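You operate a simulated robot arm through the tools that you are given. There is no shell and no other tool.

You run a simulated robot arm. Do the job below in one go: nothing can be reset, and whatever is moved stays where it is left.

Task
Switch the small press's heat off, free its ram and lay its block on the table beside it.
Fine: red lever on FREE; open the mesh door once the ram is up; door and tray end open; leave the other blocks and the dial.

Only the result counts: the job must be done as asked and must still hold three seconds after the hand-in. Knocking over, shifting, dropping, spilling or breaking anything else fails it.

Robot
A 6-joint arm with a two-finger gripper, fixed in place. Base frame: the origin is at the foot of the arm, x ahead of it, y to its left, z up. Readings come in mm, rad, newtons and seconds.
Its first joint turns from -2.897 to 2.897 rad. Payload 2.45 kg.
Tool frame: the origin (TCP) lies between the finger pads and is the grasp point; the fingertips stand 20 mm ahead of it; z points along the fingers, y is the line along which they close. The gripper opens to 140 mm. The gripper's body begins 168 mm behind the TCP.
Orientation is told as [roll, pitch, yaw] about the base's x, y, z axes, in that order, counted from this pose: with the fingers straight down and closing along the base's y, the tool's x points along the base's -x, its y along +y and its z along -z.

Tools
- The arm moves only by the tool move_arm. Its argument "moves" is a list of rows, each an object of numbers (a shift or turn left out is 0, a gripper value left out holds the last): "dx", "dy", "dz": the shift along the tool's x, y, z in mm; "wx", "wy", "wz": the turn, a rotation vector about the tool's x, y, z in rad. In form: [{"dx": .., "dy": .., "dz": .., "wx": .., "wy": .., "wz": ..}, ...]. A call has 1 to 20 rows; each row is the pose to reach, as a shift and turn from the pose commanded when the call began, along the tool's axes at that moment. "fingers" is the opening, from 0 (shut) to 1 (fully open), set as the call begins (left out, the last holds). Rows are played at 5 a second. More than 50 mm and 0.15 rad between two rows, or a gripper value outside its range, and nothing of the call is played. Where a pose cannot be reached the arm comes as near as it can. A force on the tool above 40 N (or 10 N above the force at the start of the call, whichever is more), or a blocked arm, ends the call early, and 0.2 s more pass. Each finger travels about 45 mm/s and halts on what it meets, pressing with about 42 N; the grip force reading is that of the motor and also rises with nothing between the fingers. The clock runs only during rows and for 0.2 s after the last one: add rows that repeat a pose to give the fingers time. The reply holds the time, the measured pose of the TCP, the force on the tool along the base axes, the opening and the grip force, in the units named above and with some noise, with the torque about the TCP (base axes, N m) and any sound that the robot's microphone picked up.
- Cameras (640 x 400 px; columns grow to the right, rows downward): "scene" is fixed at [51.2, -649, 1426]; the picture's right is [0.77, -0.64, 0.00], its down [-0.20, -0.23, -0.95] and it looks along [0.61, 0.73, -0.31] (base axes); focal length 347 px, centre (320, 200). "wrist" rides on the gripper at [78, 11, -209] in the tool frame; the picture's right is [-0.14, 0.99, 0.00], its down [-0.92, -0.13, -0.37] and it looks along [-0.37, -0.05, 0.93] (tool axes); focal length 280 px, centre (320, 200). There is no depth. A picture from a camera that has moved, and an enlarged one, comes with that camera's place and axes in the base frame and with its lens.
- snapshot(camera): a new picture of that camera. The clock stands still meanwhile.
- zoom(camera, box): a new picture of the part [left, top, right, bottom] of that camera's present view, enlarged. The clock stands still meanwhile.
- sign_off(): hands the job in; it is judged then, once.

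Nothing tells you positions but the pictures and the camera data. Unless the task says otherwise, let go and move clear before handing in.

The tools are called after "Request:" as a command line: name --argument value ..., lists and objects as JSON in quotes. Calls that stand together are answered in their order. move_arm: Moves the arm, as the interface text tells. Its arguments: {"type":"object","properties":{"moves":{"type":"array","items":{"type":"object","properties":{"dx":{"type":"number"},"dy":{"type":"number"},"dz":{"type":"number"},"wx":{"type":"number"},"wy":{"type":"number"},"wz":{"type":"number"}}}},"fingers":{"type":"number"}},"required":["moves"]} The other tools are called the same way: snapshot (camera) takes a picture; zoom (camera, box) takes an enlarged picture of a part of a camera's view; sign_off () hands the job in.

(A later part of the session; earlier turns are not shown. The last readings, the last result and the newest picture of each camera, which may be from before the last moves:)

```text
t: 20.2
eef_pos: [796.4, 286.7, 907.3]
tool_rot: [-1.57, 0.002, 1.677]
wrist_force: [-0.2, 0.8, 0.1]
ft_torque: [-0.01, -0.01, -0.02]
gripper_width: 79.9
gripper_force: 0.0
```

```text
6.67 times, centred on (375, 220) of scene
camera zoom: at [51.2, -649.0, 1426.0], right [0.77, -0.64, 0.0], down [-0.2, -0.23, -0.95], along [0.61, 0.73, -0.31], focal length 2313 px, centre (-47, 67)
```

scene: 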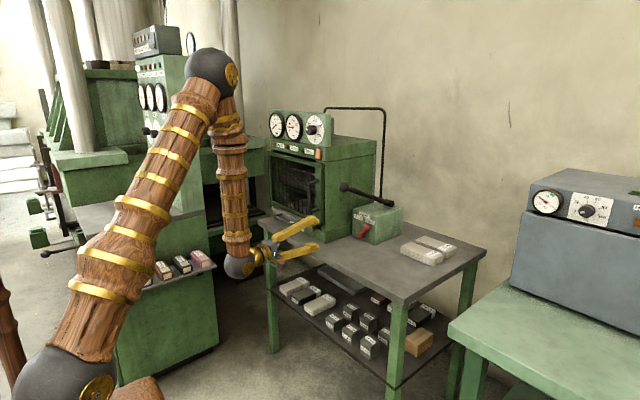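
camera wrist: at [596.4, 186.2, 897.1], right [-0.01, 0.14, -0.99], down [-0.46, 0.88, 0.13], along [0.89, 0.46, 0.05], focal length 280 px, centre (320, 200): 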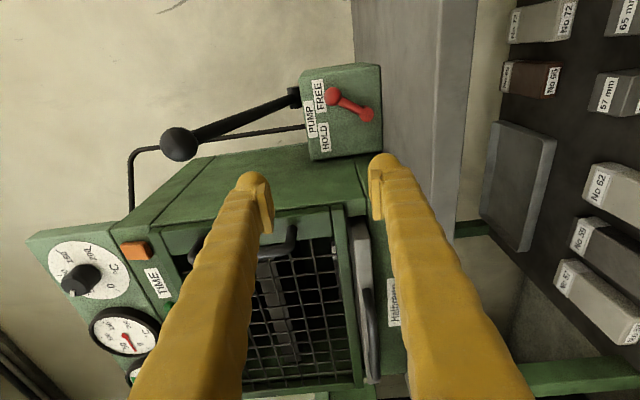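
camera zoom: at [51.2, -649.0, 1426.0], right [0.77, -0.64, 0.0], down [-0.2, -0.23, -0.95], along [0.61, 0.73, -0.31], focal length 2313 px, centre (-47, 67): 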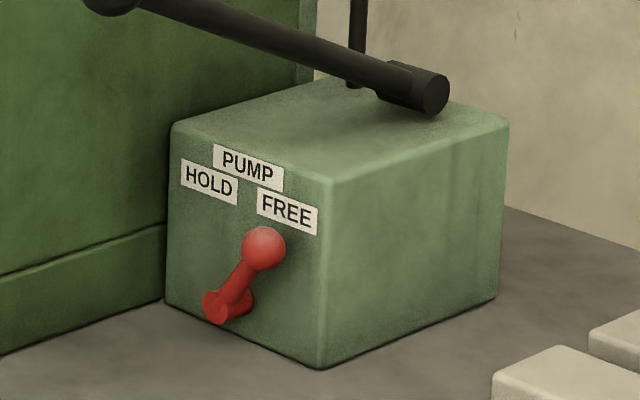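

Pressure reads 0, the lamps are off and the ram's platen is up behind the mesh. Next is the mesh door, whose handle bar I take to be at about (857, 382, 955–1075). I'll back off and level the tool in front of the handle, then roll back to close along y.

Request:
move_arm --moves '[{"dx": -20, "dy": -20, "dz": -25, "wy": 0.02}, {"dx": -45, "dy": -45, "dz": -50, "wy": 0.05}, {"dx": -75, "dy": -75, "dz": -70, "wy": 0.08}, {"dx": -104, "dy": -108, "dz": -86, "wy": 0.106}]'

Request:
move_arm --fingers 0.5 --moves '[{"wz": 0.14}, {"wz": 0.28}, {"wz": 0.42}, {"wz": 0.56}, {"wz": 0.7}, {"wz": 0.84}, {"wz": 0.98}, {"wz": 1.12}, {"wz": 1.26}, {"wz": 1.4}, {"wz": 1.5}, {"wz": 1.571}]'

Request:
snapshot --camera "wrist"

Request:
snapshot --camera "scene"

```text
t: 21.2
eef_pos: [701.6, 380.5, 1017.1]
tool_rot: [-1.573, 0.0, 1.571]
wrist_force: [0.4, -0.2, 0.6]
ft_torque: [0.01, 0.02, 0.0]
gripper_width: 80.1
gripper_force: 0.1
```

```text
t: 23.8
eef_pos: [700.7, 381.0, 1014.1]
tool_rot: [2.186, -1.57, -2.188]
wrist_force: [0.1, 0.9, -0.3]
ft_torque: [0.01, 0.01, 0.0]
gripper_width: 69.9
gripper_force: 0.1
```

```text
taken
camera wrist: at [490.7, 391.9, 937.0], right [0.0, 0.99, 0.14], down [-0.37, -0.13, 0.92], along [0.93, -0.05, 0.37], focal length 280 px, centre (320, 200)
```

wrist: 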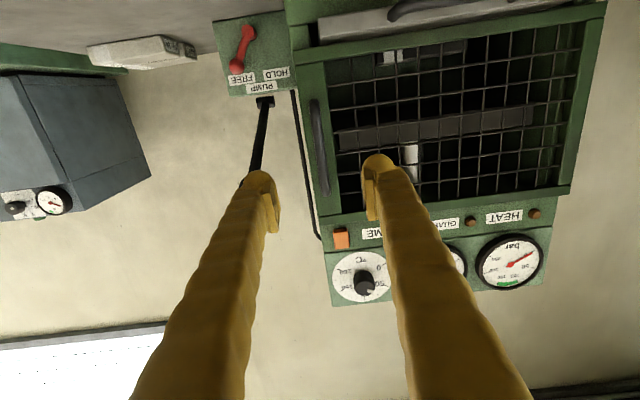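

```text
taken
```

scene: 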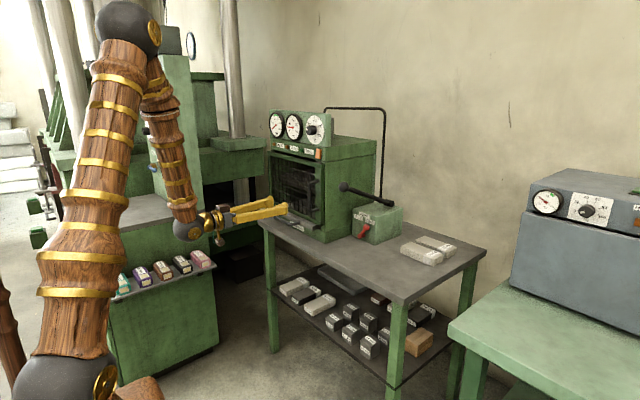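

The whole door is in view through the wrist camera. I'll zoom in for the handle, the hinges and the block inside.

Request:
zoom --camera "wrist" --box '[280, 0, 620, 230]'

Request:
zoom --camera "wrist" --box '[290, 0, 430, 90]'

Request:
zoom --camera "scene" --box '[260, 145, 340, 245]'

```text
1.74 times, centred on (450, 115) of wrist
camera zoom: at [490.7, 391.9, 937.0], right [0.0, 0.99, 0.14], down [-0.37, -0.13, 0.92], along [0.93, -0.05, 0.37], focal length 488 px, centre (94, 348)
```

zoom: 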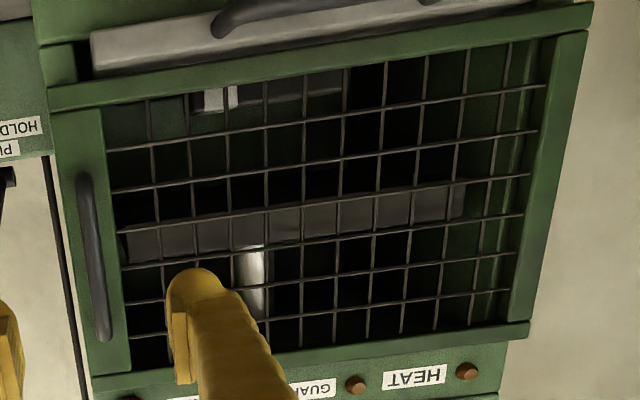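

```text
4.44 times, centred on (360, 45) of wrist
camera zoom: at [490.7, 391.9, 937.0], right [0.0, 0.99, 0.14], down [-0.37, -0.13, 0.92], along [0.93, -0.05, 0.37], focal length 1246 px, centre (142, 889)
```

zoom: 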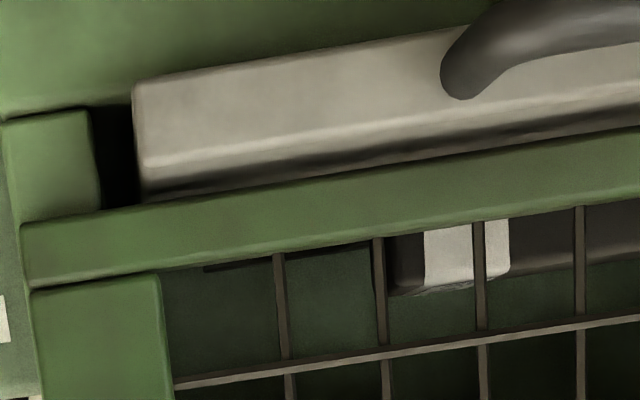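

```text
4.00 times, centred on (300, 195) of scene
camera zoom: at [51.2, -649.0, 1426.0], right [0.77, -0.64, 0.0], down [-0.2, -0.23, -0.95], along [0.61, 0.73, -0.31], focal length 1388 px, centre (400, 220)
```

zoom: 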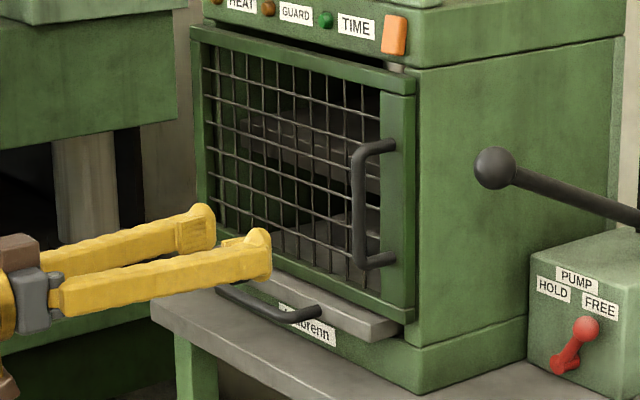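

The handle bar is at (855, 382) between z=954 and 1071, and the door spans y 365–740 with hinges on the +y side. I'll approach the bar with open fingers, around it but not touching.

Request:
move_arm --moves '[{"dx": 0, "dy": 1, "dz": 40}, {"dx": 1, "dy": 1, "dz": 80}, {"dx": 1, "dy": 1, "dz": 115}, {"dx": 1, "dy": 1, "dz": 130}]'

Request:
snapshot --camera "wrist"

Request:
zoom --camera "scene" --box '[250, 140, 350, 240]'

```text
t: 24.8
eef_pos: [829.7, 381.0, 1014.0]
tool_rot: [2.798, -1.569, -2.797]
wrist_force: [0.7, -0.8, 0.0]
ft_torque: [-0.02, -0.01, 0.0]
gripper_width: 70.0
gripper_force: 0.1
```

```text
taken
camera wrist: at [620.5, 393.0, 935.5], right [0.0, 0.99, 0.14], down [-0.37, -0.13, 0.92], along [0.93, -0.05, 0.37], focal length 280 px, centre (320, 200)
```

wrist: 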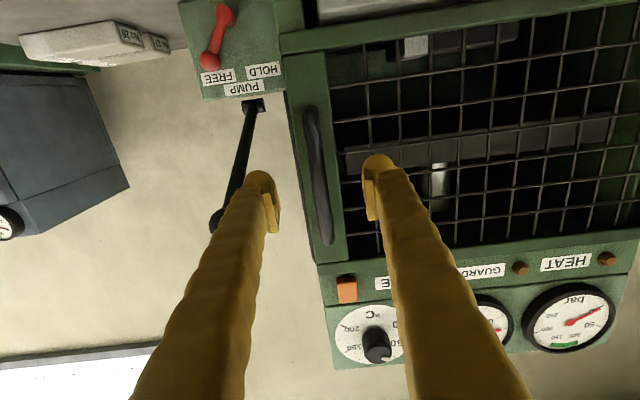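

```text
4.00 times, centred on (300, 190) of scene
camera zoom: at [51.2, -649.0, 1426.0], right [0.77, -0.64, 0.0], down [-0.2, -0.23, -0.95], along [0.61, 0.73, -0.31], focal length 1388 px, centre (400, 240)
```

zoom: 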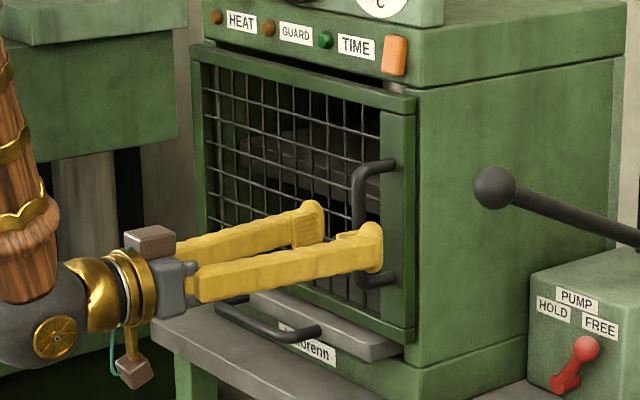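

The bar is between the fingers. I'll advance 17 mm and close on it.

Request:
move_arm --moves '[{"dz": 8}, {"dz": 17}, {"dz": 17}]'

Request:
move_arm --fingers 0.0 --moves '[{"dz": 0}, {"dz": 0}, {"dz": 0}, {"dz": 0}, {"dz": 0}, {"dz": 0}]'

Request:
zoom --camera "scene" --box '[250, 140, 350, 240]'

Request:
snapshot --camera "wrist"

```text
t: 25.6
eef_pos: [846.0, 382.3, 1013.0]
tool_rot: [2.828, -1.57, -2.828]
wrist_force: [0.5, 0.3, 0.3]
ft_torque: [0.0, 0.02, -0.01]
gripper_width: 70.0
gripper_force: 0.0
```

```text
t: 27.0
eef_pos: [845.9, 381.8, 1013.6]
tool_rot: [2.764, -1.569, -2.765]
wrist_force: [-1.2, -9.4, 1.0]
ft_torque: [-0.11, 0.01, -0.08]
gripper_width: 12.4
gripper_force: 38.7
```

```text
4.00 times, centred on (300, 190) of scene
camera zoom: at [51.2, -649.0, 1426.0], right [0.77, -0.64, 0.0], down [-0.2, -0.23, -0.95], along [0.61, 0.73, -0.31], focal length 1388 px, centre (400, 240)
```

zoom: 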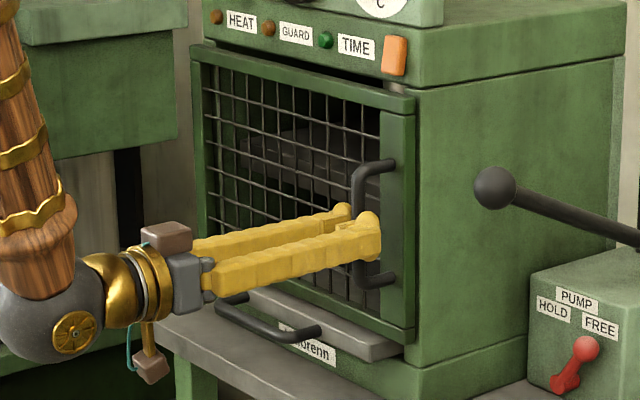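

```text
taken
camera wrist: at [637.3, 392.7, 935.7], right [0.0, 0.99, 0.14], down [-0.37, -0.13, 0.92], along [0.93, -0.05, 0.37], focal length 280 px, centre (320, 200)
```

wrist: 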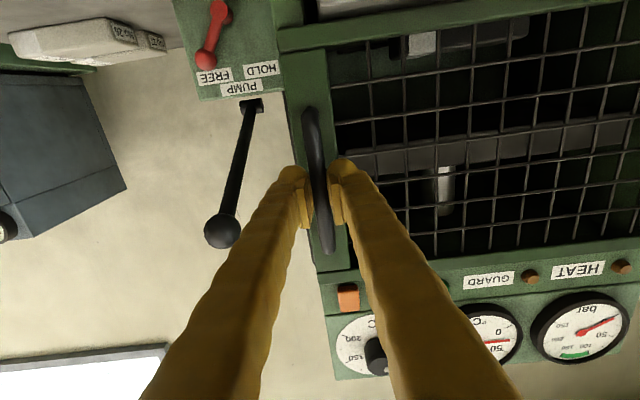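

I have the bar gripped (12 mm), the bar gauge is at 0 and the ram is no longer moving. I'll start the door gently along its arc.

Request:
move_arm --moves '[{"dy": 1.3, "dz": -9, "wx": 0.025}, {"dy": 2.75, "dz": -18, "wx": 0.05}, {"dy": 4.5, "dz": -27, "wx": 0.075}, {"dy": 6.4, "dz": -35.8, "wx": 0.1}]'

Request:
zoom --camera "scene" --box '[230, 130, 350, 250]'

```text
t: 28.0
eef_pos: [810.4, 389.2, 1013.0]
tool_rot: [3.056, -1.568, 3.126]
wrist_force: [2.5, 6.7, -4.4]
ft_torque: [0.05, 0.05, 0.13]
gripper_width: 12.1
gripper_force: 38.9
```

```text
3.33 times, centred on (290, 190) of scene
camera zoom: at [51.2, -649.0, 1426.0], right [0.77, -0.64, 0.0], down [-0.2, -0.23, -0.95], along [0.61, 0.73, -0.31], focal length 1157 px, centre (420, 233)
```

zoom: 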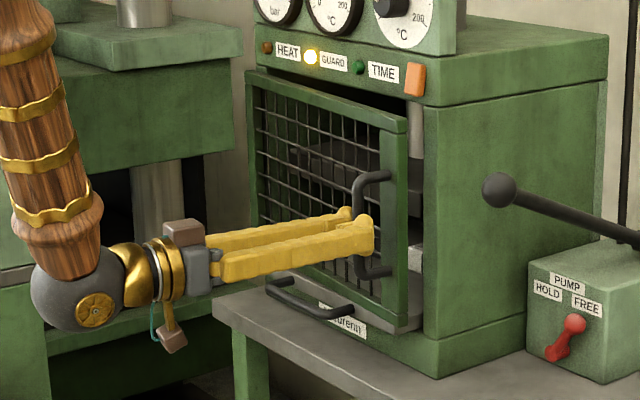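

The door moves freely and the GUARD lamp has come on as expected. I'll keep following the arc.

Request:
move_arm --moves '[{"dy": 2.75, "dz": -18, "wx": 0.05}, {"dy": 6.4, "dz": -35.8, "wx": 0.1}, {"dy": 10.9, "dz": -53.4, "wx": 0.15}, {"dy": 16.3, "dz": -70.8, "wx": 0.2}, {"dy": 22.6, "dz": -87.9, "wx": 0.25}, {"dy": 29.7, "dz": -104.6, "wx": 0.3}, {"dy": 37.7, "dz": -121, "wx": 0.35}, {"dy": 46.4, "dz": -137, "wx": 0.4}]'

Request:
snapshot --camera "scene"

Request:
snapshot --camera "wrist"

```text
t: 28.9
eef_pos: [751.0, 410.5, 1013.7]
tool_rot: [1.709, -1.57, -1.978]
wrist_force: [2.1, 5.5, -5.0]
ft_torque: [0.12, 0.16, 0.04]
gripper_width: 11.9
gripper_force: 38.7
stopped in row 4: the force on the tool passed its limit at 41 N (the readings are from after the stop); the commanded pose is now the measured one
```

```text
taken
```

scene: 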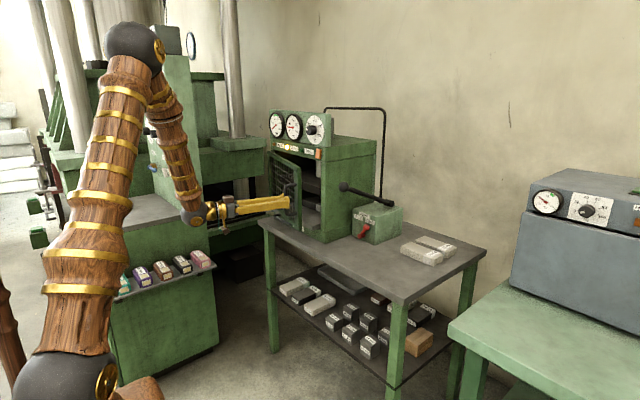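

```text
taken
camera wrist: at [552.0, 475.6, 935.9], right [0.26, 0.95, 0.14], down [-0.39, -0.03, 0.92], along [0.88, -0.3, 0.37], focal length 280 px, centre (320, 200)
```

wrist: 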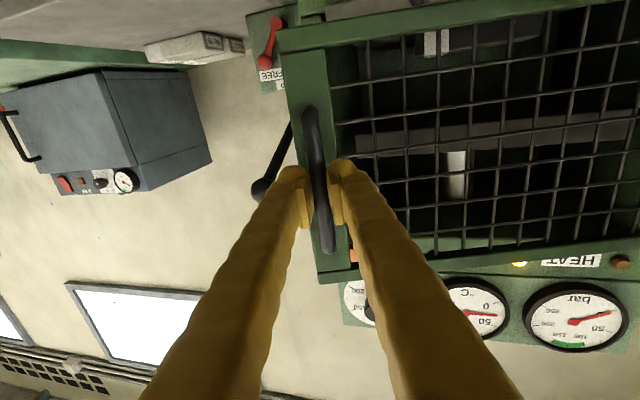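

The door is about 16° open; from the measured points I fit the hinge at roughly (901, 736), so I'll correct the arc and go on a bit more slowly.

Request:
move_arm --moves '[{"dy": 1.6, "dz": -8.8, "wx": 0.025}, {"dy": 3.2, "dz": -17.6, "wx": 0.05}, {"dy": 5.2, "dz": -26.4, "wx": 0.075}, {"dy": 7.3, "dz": -35.1, "wx": 0.1}, {"dy": 9.7, "dz": -43.8, "wx": 0.125}, {"dy": 12.2, "dz": -52.3, "wx": 0.15}, {"dy": 15, "dz": -60.8, "wx": 0.175}, {"dy": 18, "dz": -69.2, "wx": 0.2}, {"dy": 21.2, "dz": -77.6, "wx": 0.225}, {"dy": 24.6, "dz": -85.9, "wx": 0.25}, {"dy": 28.3, "dz": -94.1, "wx": 0.275}, {"dy": 32.1, "dz": -102.2, "wx": 0.3}]'

Request:
snapshot --camera "scene"

Request:
snapshot --camera "wrist"

```text
t: 31.6
eef_pos: [659.7, 466.3, 1014.1]
tool_rot: [1.481, -1.569, -2.051]
wrist_force: [-9.9, -13.0, -14.2]
ft_torque: [-0.08, 0.23, -0.19]
gripper_width: 12.1
gripper_force: 39.0
```

```text
taken
```

scene: 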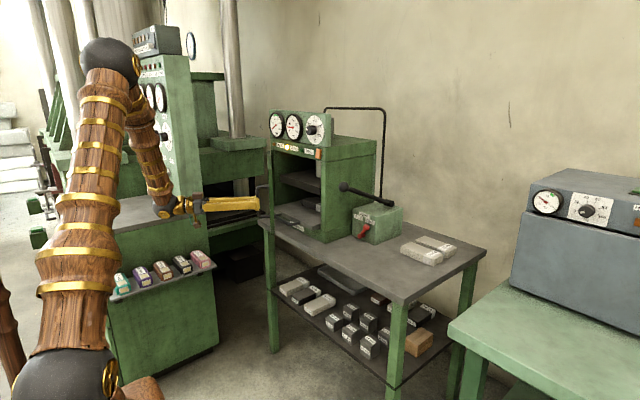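

```text
taken
camera wrist: at [490.0, 588.6, 936.1], right [0.53, 0.83, 0.14], down [-0.38, 0.09, 0.92], along [0.75, -0.55, 0.36], focal length 280 px, centre (320, 200)
```

wrist: 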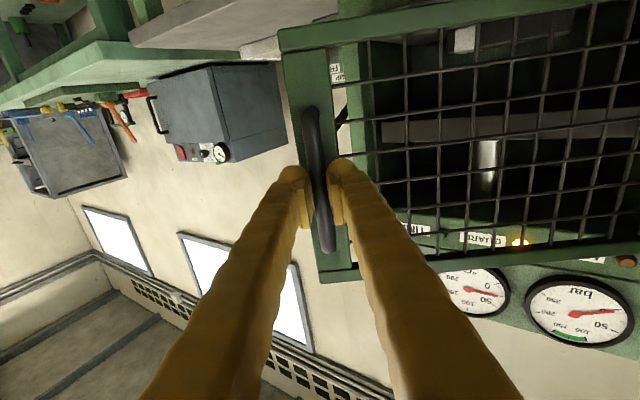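

The door is about 32° open and a better hinge fit is (905, 750). I'll continue the arc with this.

Request:
move_arm --moves '[{"dy": 1.4, "dz": -9.3, "wx": 0.025}, {"dy": 3, "dz": -18.5, "wx": 0.05}, {"dy": 4.9, "dz": -27.7, "wx": 0.075}, {"dy": 6.9, "dz": -36.9, "wx": 0.1}, {"dy": 9.2, "dz": -46, "wx": 0.125}, {"dy": 11.7, "dz": -55, "wx": 0.15}, {"dy": 14.5, "dz": -64, "wx": 0.175}, {"dy": 17.5, "dz": -72.8, "wx": 0.2}, {"dy": 20.7, "dz": -81.6, "wx": 0.225}, {"dy": 24.1, "dz": -90.4, "wx": 0.25}, {"dy": 27.8, "dz": -99, "wx": 0.275}, {"dy": 31.6, "dz": -107.6, "wx": 0.3}, {"dy": 35.7, "dz": -116, "wx": 0.325}, {"dy": 39.9, "dz": -124.4, "wx": 0.35}]'

Request:
snapshot --camera "scene"

Request:
snapshot --camera "wrist"

```text
t: 32.4
eef_pos: [639.6, 484.4, 1014.6]
tool_rot: [2.891, -1.57, 2.752]
wrist_force: [-3.8, -3.6, -0.2]
ft_torque: [-0.12, -0.03, -0.04]
gripper_width: 11.8
gripper_force: 38.8
stopped in row 3: the force on the tool passed its limit at 44 N (the readings are from after the stop); the commanded pose is now the measured one
```

```text
taken
```

scene: 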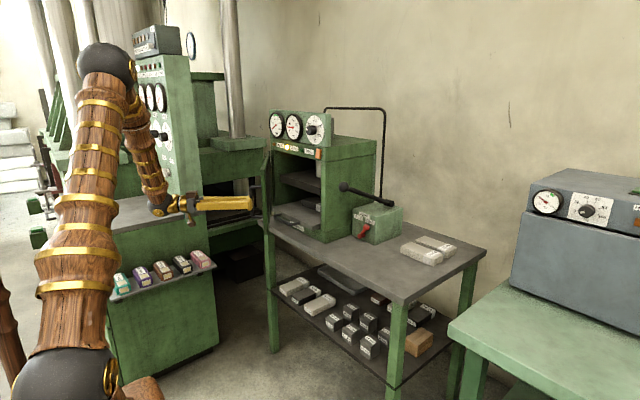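

```text
taken
camera wrist: at [479.4, 617.4, 936.0], right [0.59, 0.79, 0.14], down [-0.37, 0.12, 0.92], along [0.72, -0.6, 0.37], focal length 280 px, centre (320, 200)
```

wrist: 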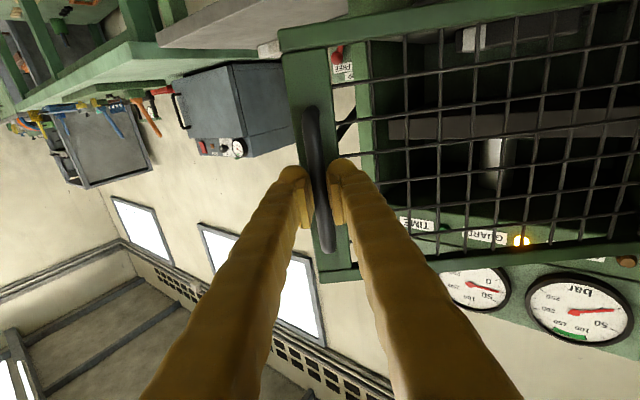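

The door stands about 37° open with plenty of room behind its free edge. Rather than fight the grip, I'll let go, back off, then push the door open from its inner side with the tool pointing down.

Request:
move_arm --fingers 0.5 --moves '[{"dz": 0}, {"dz": 0}, {"dz": 0}, {"dz": -5}, {"dz": -25}, {"dz": -60}, {"dz": -100}]'

Request:
snapshot --camera "scene"

Request:
snapshot --camera "wrist"

```text
t: 34.0
eef_pos: [560.2, 543.8, 1014.3]
tool_rot: [1.842, -1.571, -2.483]
wrist_force: [-0.2, 0.0, -0.4]
ft_torque: [0.01, -0.05, 0.0]
gripper_width: 69.9
gripper_force: 0.0
```

```text
taken
```

scene: 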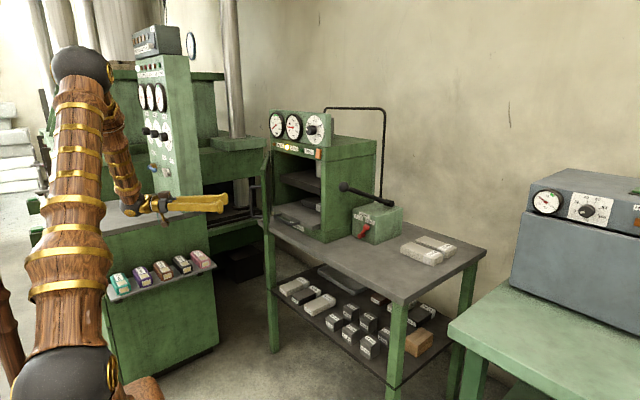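

```text
taken
camera wrist: at [398.8, 677.7, 937.1], right [0.59, 0.79, 0.14], down [-0.37, 0.12, 0.92], along [0.71, -0.6, 0.37], focal length 280 px, centre (320, 200)
```

wrist: 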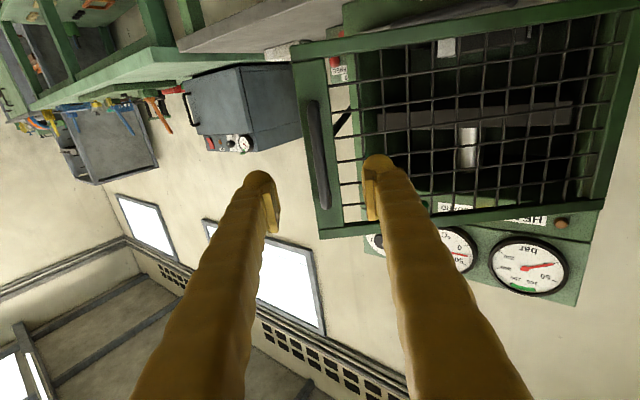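

The door stays put. I'll rise above its top edge (z≈1130) while turning the tool to point down, with fingers closed.

Request:
move_arm --fingers 0.0 --moves '[{"dx": -20}, {"dx": -45, "wy": 0.1}, {"dx": -70, "wy": 0.22}, {"dx": -95, "wy": 0.35}, {"dx": -120, "wy": 0.48}, {"dx": -140, "wy": 0.61}, {"dx": -155, "wy": 0.74}, {"dx": -170, "wy": 0.87}, {"dx": -180, "wy": 1.0}, {"dx": -190, "wy": 1.13}, {"dx": -195, "wy": 1.26}, {"dx": -200, "wy": 1.39}, {"dx": -205, "wy": 1.5}, {"dx": -206, "wy": 1.571}]'

Request:
snapshot --camera "scene"

Request:
snapshot --camera "wrist"

```text
t: 37.0
eef_pos: [560.4, 545.0, 1220.1]
tool_rot: [-0.001, 0.001, -0.638]
wrist_force: [0.4, 0.0, -0.1]
ft_torque: [-0.02, -0.02, -0.04]
gripper_width: 0.0
gripper_force: 29.8
```

```text
taken
```

scene: 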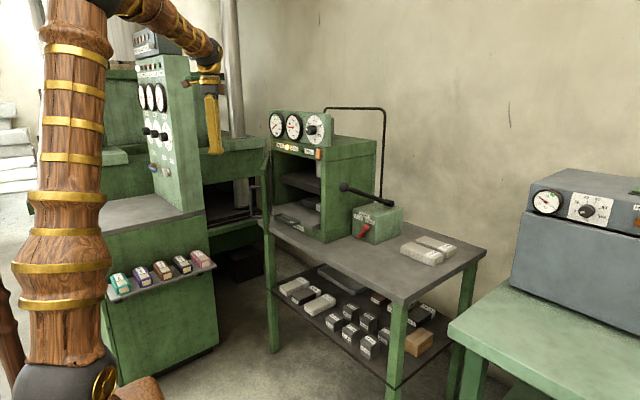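

```text
taken
camera wrist: at [504.3, 598.9, 1429.1], right [0.7, 0.71, 0.0], down [0.66, -0.65, 0.37], along [0.26, -0.26, -0.93], focal length 280 px, centre (320, 200)
```

wrist: 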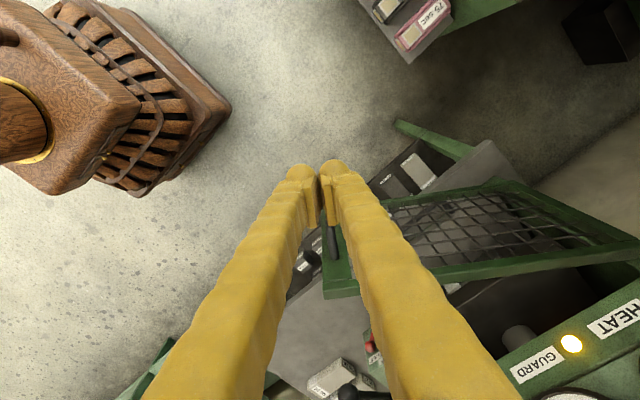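

From above I can see the door's top bar and the tray inside. I'll cross over the door at height, then come down on its inner side.

Request:
move_arm --moves '[{"dx": -43, "dy": 6}, {"dx": -86, "dy": 12}, {"dx": -129, "dy": 18}, {"dx": -172, "dy": 24}, {"dx": -214, "dy": 30}]'

Request:
snapshot --camera "wrist"

Request:
zoom --camera "scene" --box '[220, 80, 380, 250]'

```text
t: 38.1
eef_pos: [750.4, 440.0, 1217.5]
tool_rot: [-0.001, 0.0, -0.639]
wrist_force: [0.4, -0.9, 0.1]
ft_torque: [0.05, -0.03, -0.01]
gripper_width: 0.0
gripper_force: 29.4
```

```text
taken
camera wrist: at [693.6, 495.3, 1427.9], right [0.7, 0.71, 0.0], down [0.66, -0.65, 0.37], along [0.26, -0.26, -0.93], focal length 280 px, centre (320, 200)
```

wrist: 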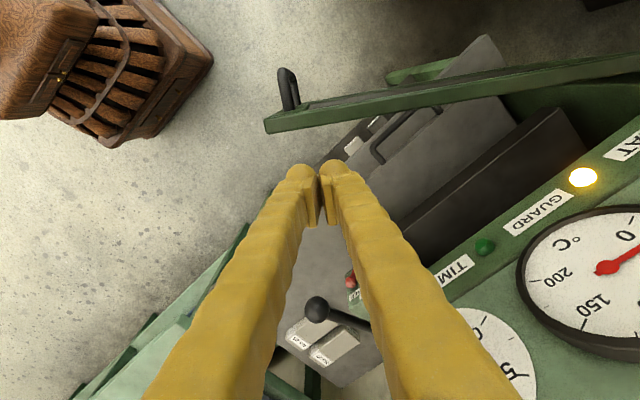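

```text
2.35 times, centred on (300, 165) of scene
camera zoom: at [51.2, -649.0, 1426.0], right [0.77, -0.64, 0.0], down [-0.2, -0.23, -0.95], along [0.61, 0.73, -0.31], focal length 816 px, centre (367, 282)
```

zoom: 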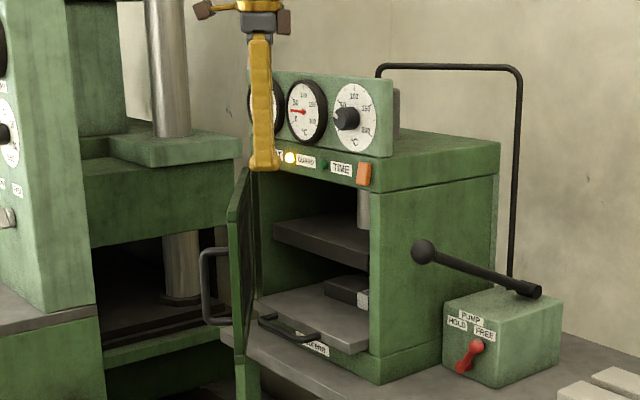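

The inside is visible now: the dark labelled block sits on the tray towards the right. I'll lower the closed fingers on the inner side of the door, about 30 mm from it.

Request:
move_arm --moves '[{"dz": 40}, {"dz": 80}, {"dz": 115}, {"dz": 135}]'

Request:
snapshot --camera "wrist"

Request:
zoom --camera "scene" --box '[220, 80, 380, 250]'

```text
t: 39.1
eef_pos: [751.0, 440.2, 1084.6]
tool_rot: [0.001, -0.001, -0.639]
wrist_force: [0.3, 0.0, 0.2]
ft_torque: [0.0, -0.01, -0.02]
gripper_width: 0.3
gripper_force: 29.6
```

```text
taken
camera wrist: at [694.1, 495.3, 1293.5], right [0.7, 0.71, 0.0], down [0.66, -0.65, 0.37], along [0.26, -0.26, -0.93], focal length 280 px, centre (320, 200)
```

wrist: 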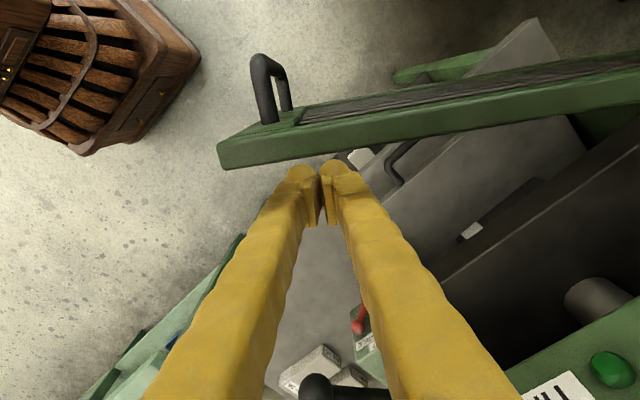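

```text
2.35 times, centred on (300, 165) of scene
camera zoom: at [51.2, -649.0, 1426.0], right [0.77, -0.64, 0.0], down [-0.2, -0.23, -0.95], along [0.61, 0.73, -0.31], focal length 816 px, centre (367, 282)
```

zoom: 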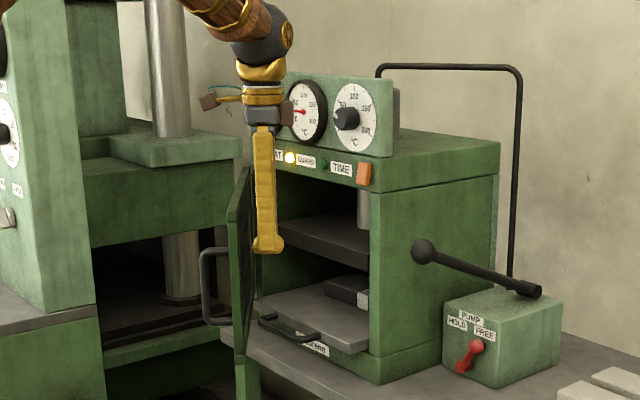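

The fingers are inside, clear of everything. I'll push the door round along its arc.

Request:
move_arm --moves '[{"dx": 16, "dy": 0.5}, {"dx": 31.4, "dy": 1.1}, {"dx": 47, "dy": 0.6}, {"dx": 63, "dy": 0.3}, {"dx": 79.4, "dy": 0.2}, {"dx": 95, "dy": 1.5}, {"dx": 110, "dy": 3.2}, {"dx": 125.3, "dy": 5.5}, {"dx": 140, "dy": 9}, {"dx": 155, "dy": 13}, {"dx": 170.1, "dy": 17.4}]'

Request:
snapshot --camera "wrist"

Request:
snapshot --camera "scene"

```text
t: 41.5
eef_pos: [623.5, 553.7, 1084.6]
tool_rot: [-0.001, 0.0, -0.639]
wrist_force: [0.8, -1.7, 0.6]
ft_torque: [-0.01, 0.03, 0.02]
gripper_width: 0.2
gripper_force: 29.8
```

```text
taken
camera wrist: at [568.2, 610.5, 1293.4], right [0.7, 0.71, 0.0], down [0.66, -0.65, 0.37], along [0.26, -0.26, -0.93], focal length 280 px, centre (320, 200)
```

wrist: 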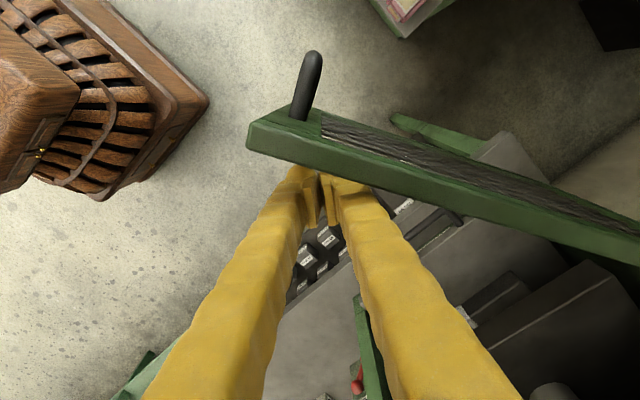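

```text
taken
```

scene: 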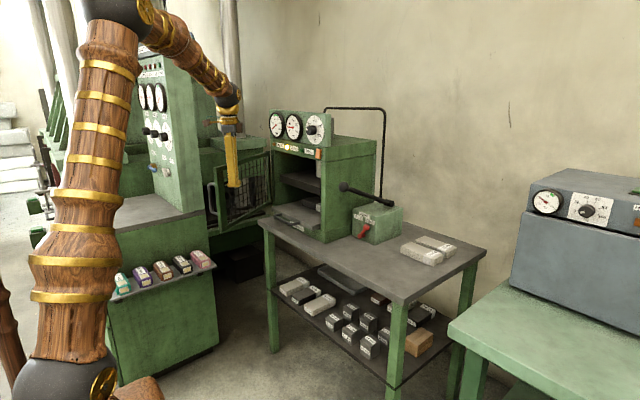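

The door is about 65° open and moving easily. I'll push on to roughly 90°.

Request:
move_arm --moves '[{"dx": 14.5, "dy": 6.5}, {"dx": 29, "dy": 13}, {"dx": 43.1, "dy": 20}, {"dx": 56.5, "dy": 27.5}, {"dx": 70, "dy": 35.5}, {"dx": 82.5, "dy": 43.6}, {"dx": 95, "dy": 53}, {"dx": 107, "dy": 63}, {"dx": 118.7, "dy": 72.7}, {"dx": 128, "dy": 82}, {"dx": 137.5, "dy": 92}, {"dx": 146.6, "dy": 102}]'

Request:
snapshot --camera "wrist"

Request:
snapshot --camera "scene"

```text
t: 44.1
eef_pos: [567.6, 724.1, 1085.2]
tool_rot: [0.001, -0.001, -0.64]
wrist_force: [-0.4, -0.3, -0.6]
ft_torque: [-0.01, -0.02, 0.0]
gripper_width: 0.2
gripper_force: 29.2
```

```text
taken
camera wrist: at [510.7, 780.2, 1294.3], right [0.7, 0.71, 0.0], down [0.66, -0.65, 0.37], along [0.26, -0.26, -0.93], focal length 280 px, centre (320, 200)
```

wrist: 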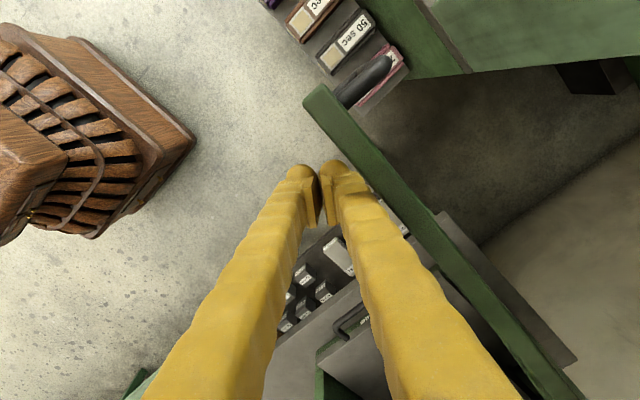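

```text
taken
```

scene: 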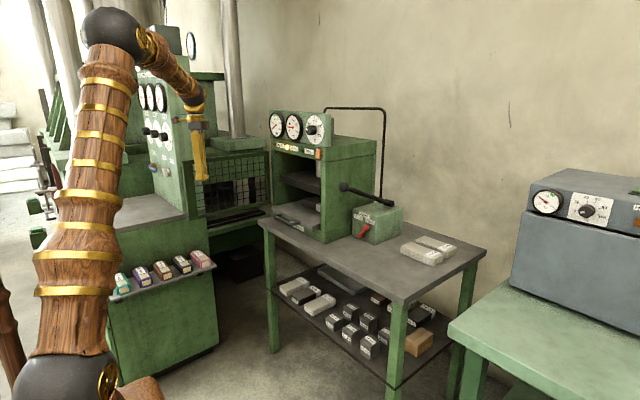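

The door now stands about 93° open, swung clear along y≈765. I'll move away from it, rise and turn square to the press to look at the tray and block.

Request:
move_arm --moves '[{"dx": -25, "dy": -20, "dz": 0}, {"dx": -50, "dy": -45, "dz": -20, "wz": -0.1}, {"dx": -75, "dy": -65, "dz": -50, "wz": -0.2}, {"dx": -100, "dy": -90, "dz": -85, "wz": -0.32}, {"dx": -124, "dy": -112, "dz": -120, "wz": -0.45}, {"dx": -124, "dy": -112, "dz": -160, "wz": -0.55}, {"dx": -124, "dy": -112, "dz": -190, "wz": -0.64}]'

Request:
snapshot --camera "wrist"

Request:
snapshot --camera "scene"

```text
t: 45.8
eef_pos: [599.6, 560.2, 1275.2]
tool_rot: [0.0, 0.0, 0.001]
wrist_force: [-0.6, 0.4, -0.2]
ft_torque: [0.0, 0.03, -0.01]
gripper_width: 0.0
gripper_force: 29.6
```

```text
taken
camera wrist: at [521.3, 571.6, 1483.8], right [0.14, 0.99, 0.0], down [0.92, -0.13, 0.37], along [0.36, -0.05, -0.93], focal length 280 px, centre (320, 200)
```

wrist: 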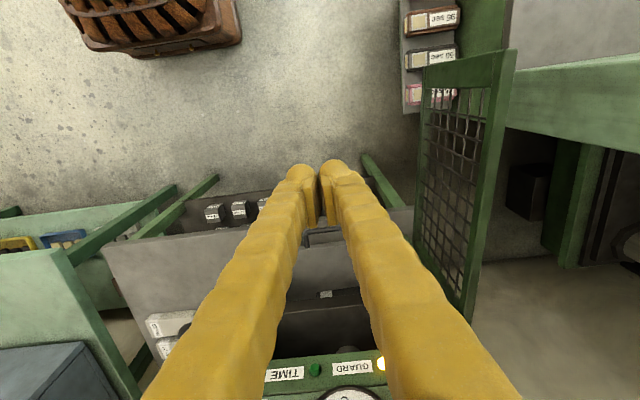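

```text
taken
```

scene: 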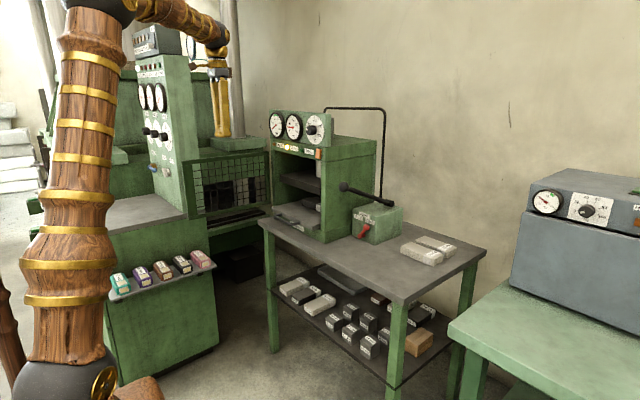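

The door is well open. I'll look closely at the tray handle and the block.

Request:
zoom --camera "scene" --box '[260, 160, 340, 245]'

Request:
zoom --camera "wrist" --box '[240, 180, 480, 330]'

Request:
zoom --camera "scene" --box '[262, 100, 342, 150]'

```text
4.71 times, centred on (300, 202) of scene
camera zoom: at [51.2, -649.0, 1426.0], right [0.77, -0.64, 0.0], down [-0.2, -0.23, -0.95], along [0.61, 0.73, -0.31], focal length 1633 px, centre (414, 188)
```

zoom: 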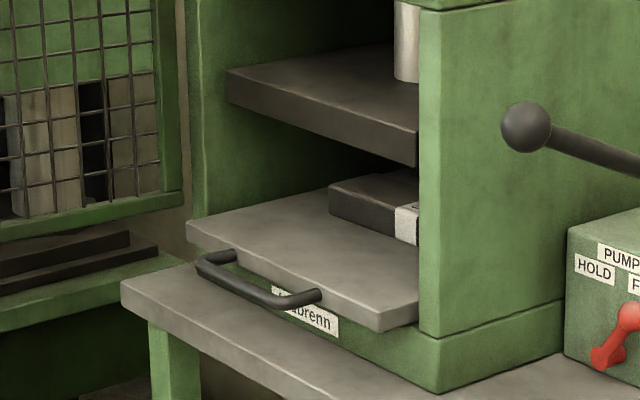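

```text
2.67 times, centred on (360, 255) of wrist
camera zoom: at [521.3, 571.6, 1483.8], right [0.14, 0.99, 0.0], down [0.92, -0.13, 0.37], along [0.36, -0.05, -0.93], focal length 748 px, centre (213, 53)
```

zoom: 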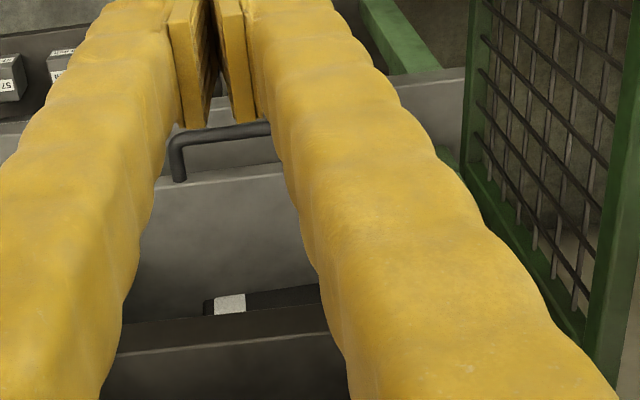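

```text
8.00 times, centred on (302, 125) of scene
camera zoom: at [51.2, -649.0, 1426.0], right [0.77, -0.64, 0.0], down [-0.2, -0.23, -0.95], along [0.61, 0.73, -0.31], focal length 2776 px, centre (464, 800)
```

zoom: 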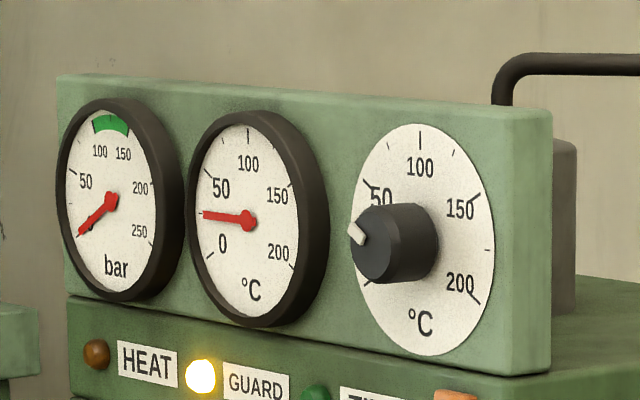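

The tray plate's front edge is at about (887, 408–714, 871) with its bow handle bar at x≈844, z≈861, y 491–628. I'll bring the tool down in front, level and pointing at the handle, then roll it so the fingers close vertically on the bar.

Request:
move_arm --fingers 0.286 --moves '[{"dx": 0, "dz": 20, "wy": -0.13}, {"dx": -5, "dz": 45, "wy": -0.26}, {"dx": -10, "dz": 70, "wy": -0.39}, {"dx": -15, "dz": 95, "wy": -0.52}, {"dx": -20, "dz": 120, "wy": -0.65}, {"dx": -25, "dz": 150, "wy": -0.78}, {"dx": -30, "dz": 180, "wy": -0.91}, {"dx": -35, "dz": 210, "wy": -1.04}, {"dx": -40, "dz": 240, "wy": -1.17}, {"dx": -45, "dz": 270, "wy": -1.3}, {"dx": -50, "dz": 300, "wy": -1.43}, {"dx": -50, "dz": 325, "wy": -1.571}]'

Request:
move_arm --moves '[{"wz": -0.14}, {"wz": -0.28}, {"wz": -0.42}, {"wz": -0.56}, {"wz": -0.7}, {"wz": -0.84}, {"wz": -0.98}, {"wz": -1.12}, {"wz": -1.26}, {"wz": -1.4}, {"wz": -1.5}, {"wz": -1.571}]'

Request:
snapshot --camera "wrist"

Request:
snapshot --camera "scene"

```text
t: 48.4
eef_pos: [651.1, 560.3, 950.6]
tool_rot: [2.571, -1.567, -2.57]
wrist_force: [0.2, -0.5, 0.5]
ft_torque: [0.03, 0.02, -0.01]
gripper_width: 40.1
gripper_force: 0.0
```

```text
t: 51.0
eef_pos: [651.0, 561.5, 949.9]
tool_rot: [-1.571, 0.003, 1.57]
wrist_force: [0.9, -0.1, -0.3]
ft_torque: [0.02, 0.02, 0.04]
gripper_width: 39.9
gripper_force: 0.1
```

```text
taken
camera wrist: at [440.8, 482.9, 939.3], right [0.0, 0.14, -0.99], down [-0.37, 0.92, 0.13], along [0.93, 0.37, 0.05], focal length 280 px, centre (320, 200)
```

wrist: 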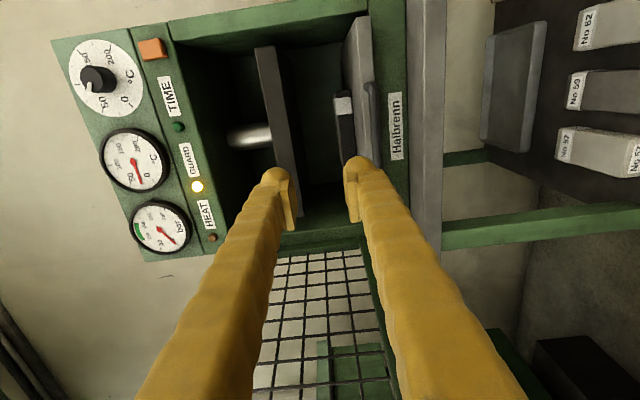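

```text
taken
```

scene: 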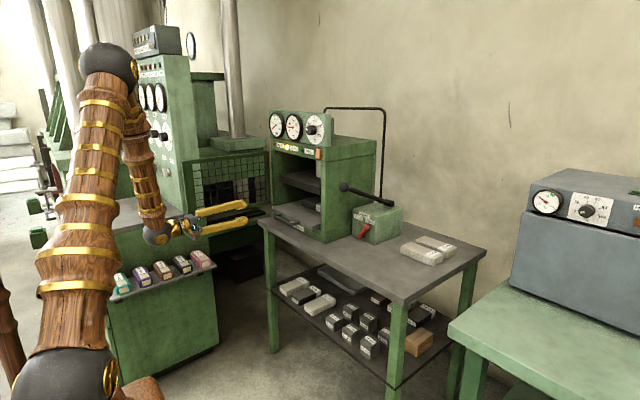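

The level view shows the ram plate, the block lying on the tray, and the tray handle. I'll zoom for precise positions.

Request:
zoom --camera "wrist" --box '[230, 0, 440, 180]'

```text
2.22 times, centred on (335, 90) of wrist
camera zoom: at [440.8, 482.9, 939.3], right [0.0, 0.14, -0.99], down [-0.37, 0.92, 0.13], along [0.93, 0.37, 0.05], focal length 623 px, centre (287, 444)
```

zoom: 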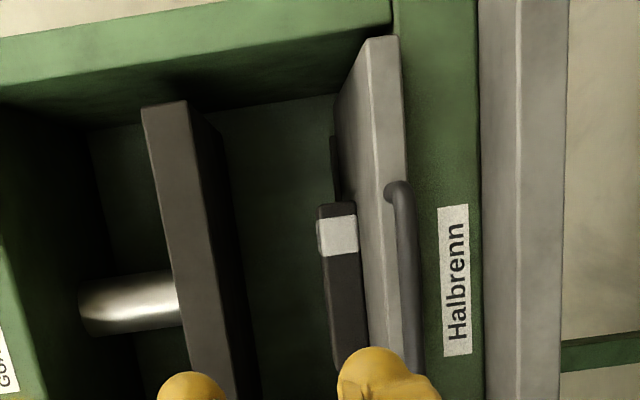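

The handle bar is at about (844, 491–628, 866). I'll move down in front of it, then look once more before closing.

Request:
move_arm --moves '[{"dx": 0, "dy": 25, "dz": 30}, {"dx": 1, "dy": 50, "dz": 65}, {"dx": 1.5, "dy": 72, "dz": 100}, {"dx": 1.5, "dy": 84, "dz": 135}]'

Request:
snapshot --camera "wrist"

Request:
zoom --camera "scene" --box '[200, 150, 360, 270]'

```text
t: 52.0
eef_pos: [786.8, 560.6, 866.9]
tool_rot: [-1.571, 0.0, 1.57]
wrist_force: [0.7, -0.7, 0.2]
ft_torque: [0.01, -0.02, 0.01]
gripper_width: 40.1
gripper_force: 0.1
```

```text
taken
camera wrist: at [576.7, 481.2, 855.3], right [0.0, 0.14, -0.99], down [-0.37, 0.92, 0.13], along [0.93, 0.37, 0.05], focal length 280 px, centre (320, 200)
```

wrist: 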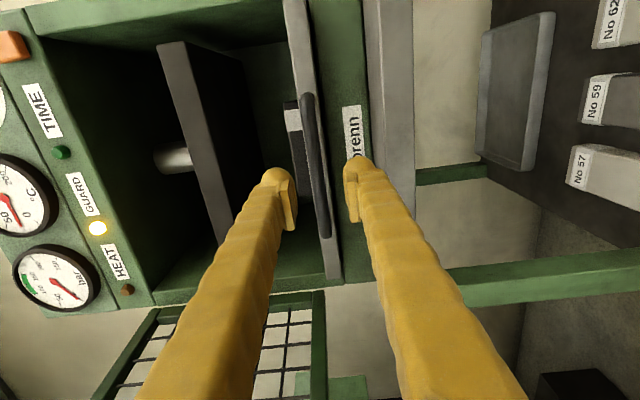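

```text
3.33 times, centred on (280, 210) of scene
camera zoom: at [51.2, -649.0, 1426.0], right [0.77, -0.64, 0.0], down [-0.2, -0.23, -0.95], along [0.61, 0.73, -0.31], focal length 1157 px, centre (453, 167)
```

zoom: 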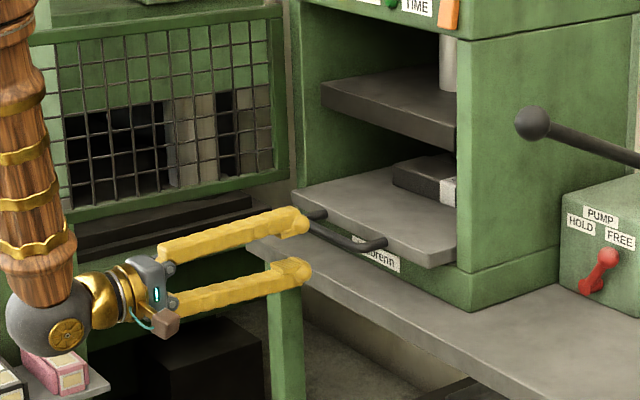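

The bar lies between the two fingertips' heights (z≈863). I'll advance onto it and close.

Request:
move_arm --moves '[{"dy": 3, "dz": 20}, {"dy": 3, "dz": 40}, {"dy": 3, "dz": 52}]'

Request:
zoom --camera "wrist" --box '[230, 60, 430, 260]'

Request:
zoom --camera "scene" --box '[240, 170, 340, 250]'

```text
t: 52.8
eef_pos: [837.4, 558.7, 863.2]
tool_rot: [-1.572, -0.001, 1.571]
wrist_force: [-0.4, 0.2, 0.4]
ft_torque: [-0.02, 0.0, 0.01]
gripper_width: 40.1
gripper_force: 0.0
```

```text
2.00 times, centred on (330, 160) of wrist
camera zoom: at [628.5, 480.8, 852.5], right [0.0, 0.14, -0.99], down [-0.37, 0.92, 0.13], along [0.93, 0.36, 0.05], focal length 561 px, centre (300, 280)
```

zoom: 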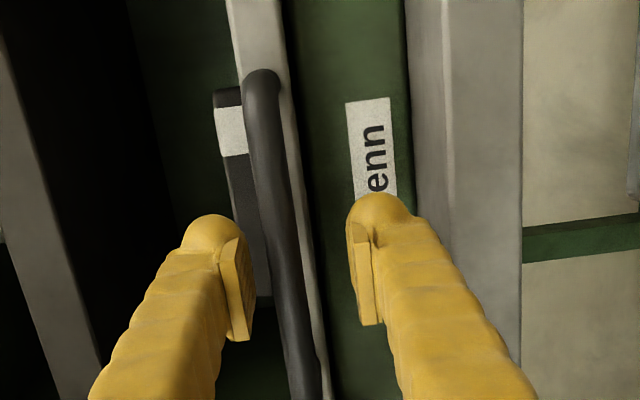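

```text
5.00 times, centred on (290, 210) of scene
camera zoom: at [51.2, -649.0, 1426.0], right [0.77, -0.64, 0.0], down [-0.2, -0.23, -0.95], along [0.61, 0.73, -0.31], focal length 1735 px, centre (470, 150)
```

zoom: 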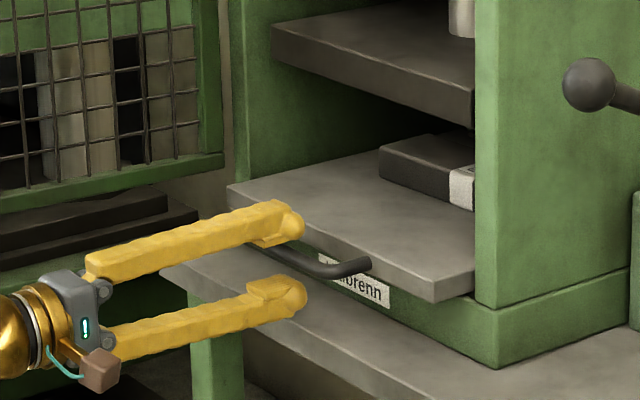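

The bar sits slightly above the fingers' mid-plane (z≈869). I'll centre on it, advance a few millimetres and close.

Request:
move_arm --moves '[{"dy": -3, "dz": 0}, {"dy": -5.5, "dz": 3}, {"dy": -5.5, "dz": 6}]'

Request:
move_arm --fingers 0.0 --moves '[{"dz": 0}, {"dz": 0}, {"dz": 0}, {"dz": 0}]'

Request:
zoom --camera "wrist" --box '[230, 60, 430, 260]'

Request:
zoom --camera "scene" --box '[240, 170, 340, 250]'

```text
t: 53.5
eef_pos: [842.7, 561.0, 868.5]
tool_rot: [-1.571, 0.0, 1.571]
wrist_force: [0.6, -0.2, -0.2]
ft_torque: [0.01, -0.03, -0.01]
gripper_width: 40.0
gripper_force: 0.1
```

```text
t: 54.5
eef_pos: [842.8, 559.4, 868.9]
tool_rot: [-1.571, 0.0, 1.571]
wrist_force: [1.4, 0.5, 4.5]
ft_torque: [-0.03, -0.03, -0.04]
gripper_width: 9.0
gripper_force: 36.3
```

```text
2.00 times, centred on (330, 160) of wrist
camera zoom: at [634.1, 481.3, 858.0], right [0.0, 0.14, -0.99], down [-0.37, 0.92, 0.13], along [0.93, 0.37, 0.05], focal length 561 px, centre (300, 280)
```

zoom: 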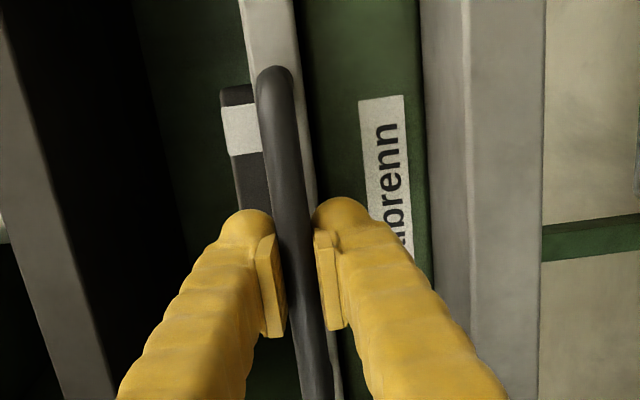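

```text
5.00 times, centred on (290, 210) of scene
camera zoom: at [51.2, -649.0, 1426.0], right [0.77, -0.64, 0.0], down [-0.2, -0.23, -0.95], along [0.61, 0.73, -0.31], focal length 1735 px, centre (470, 150)
```

zoom: 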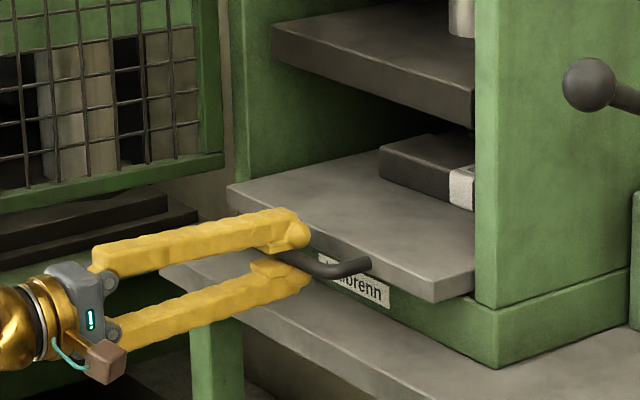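

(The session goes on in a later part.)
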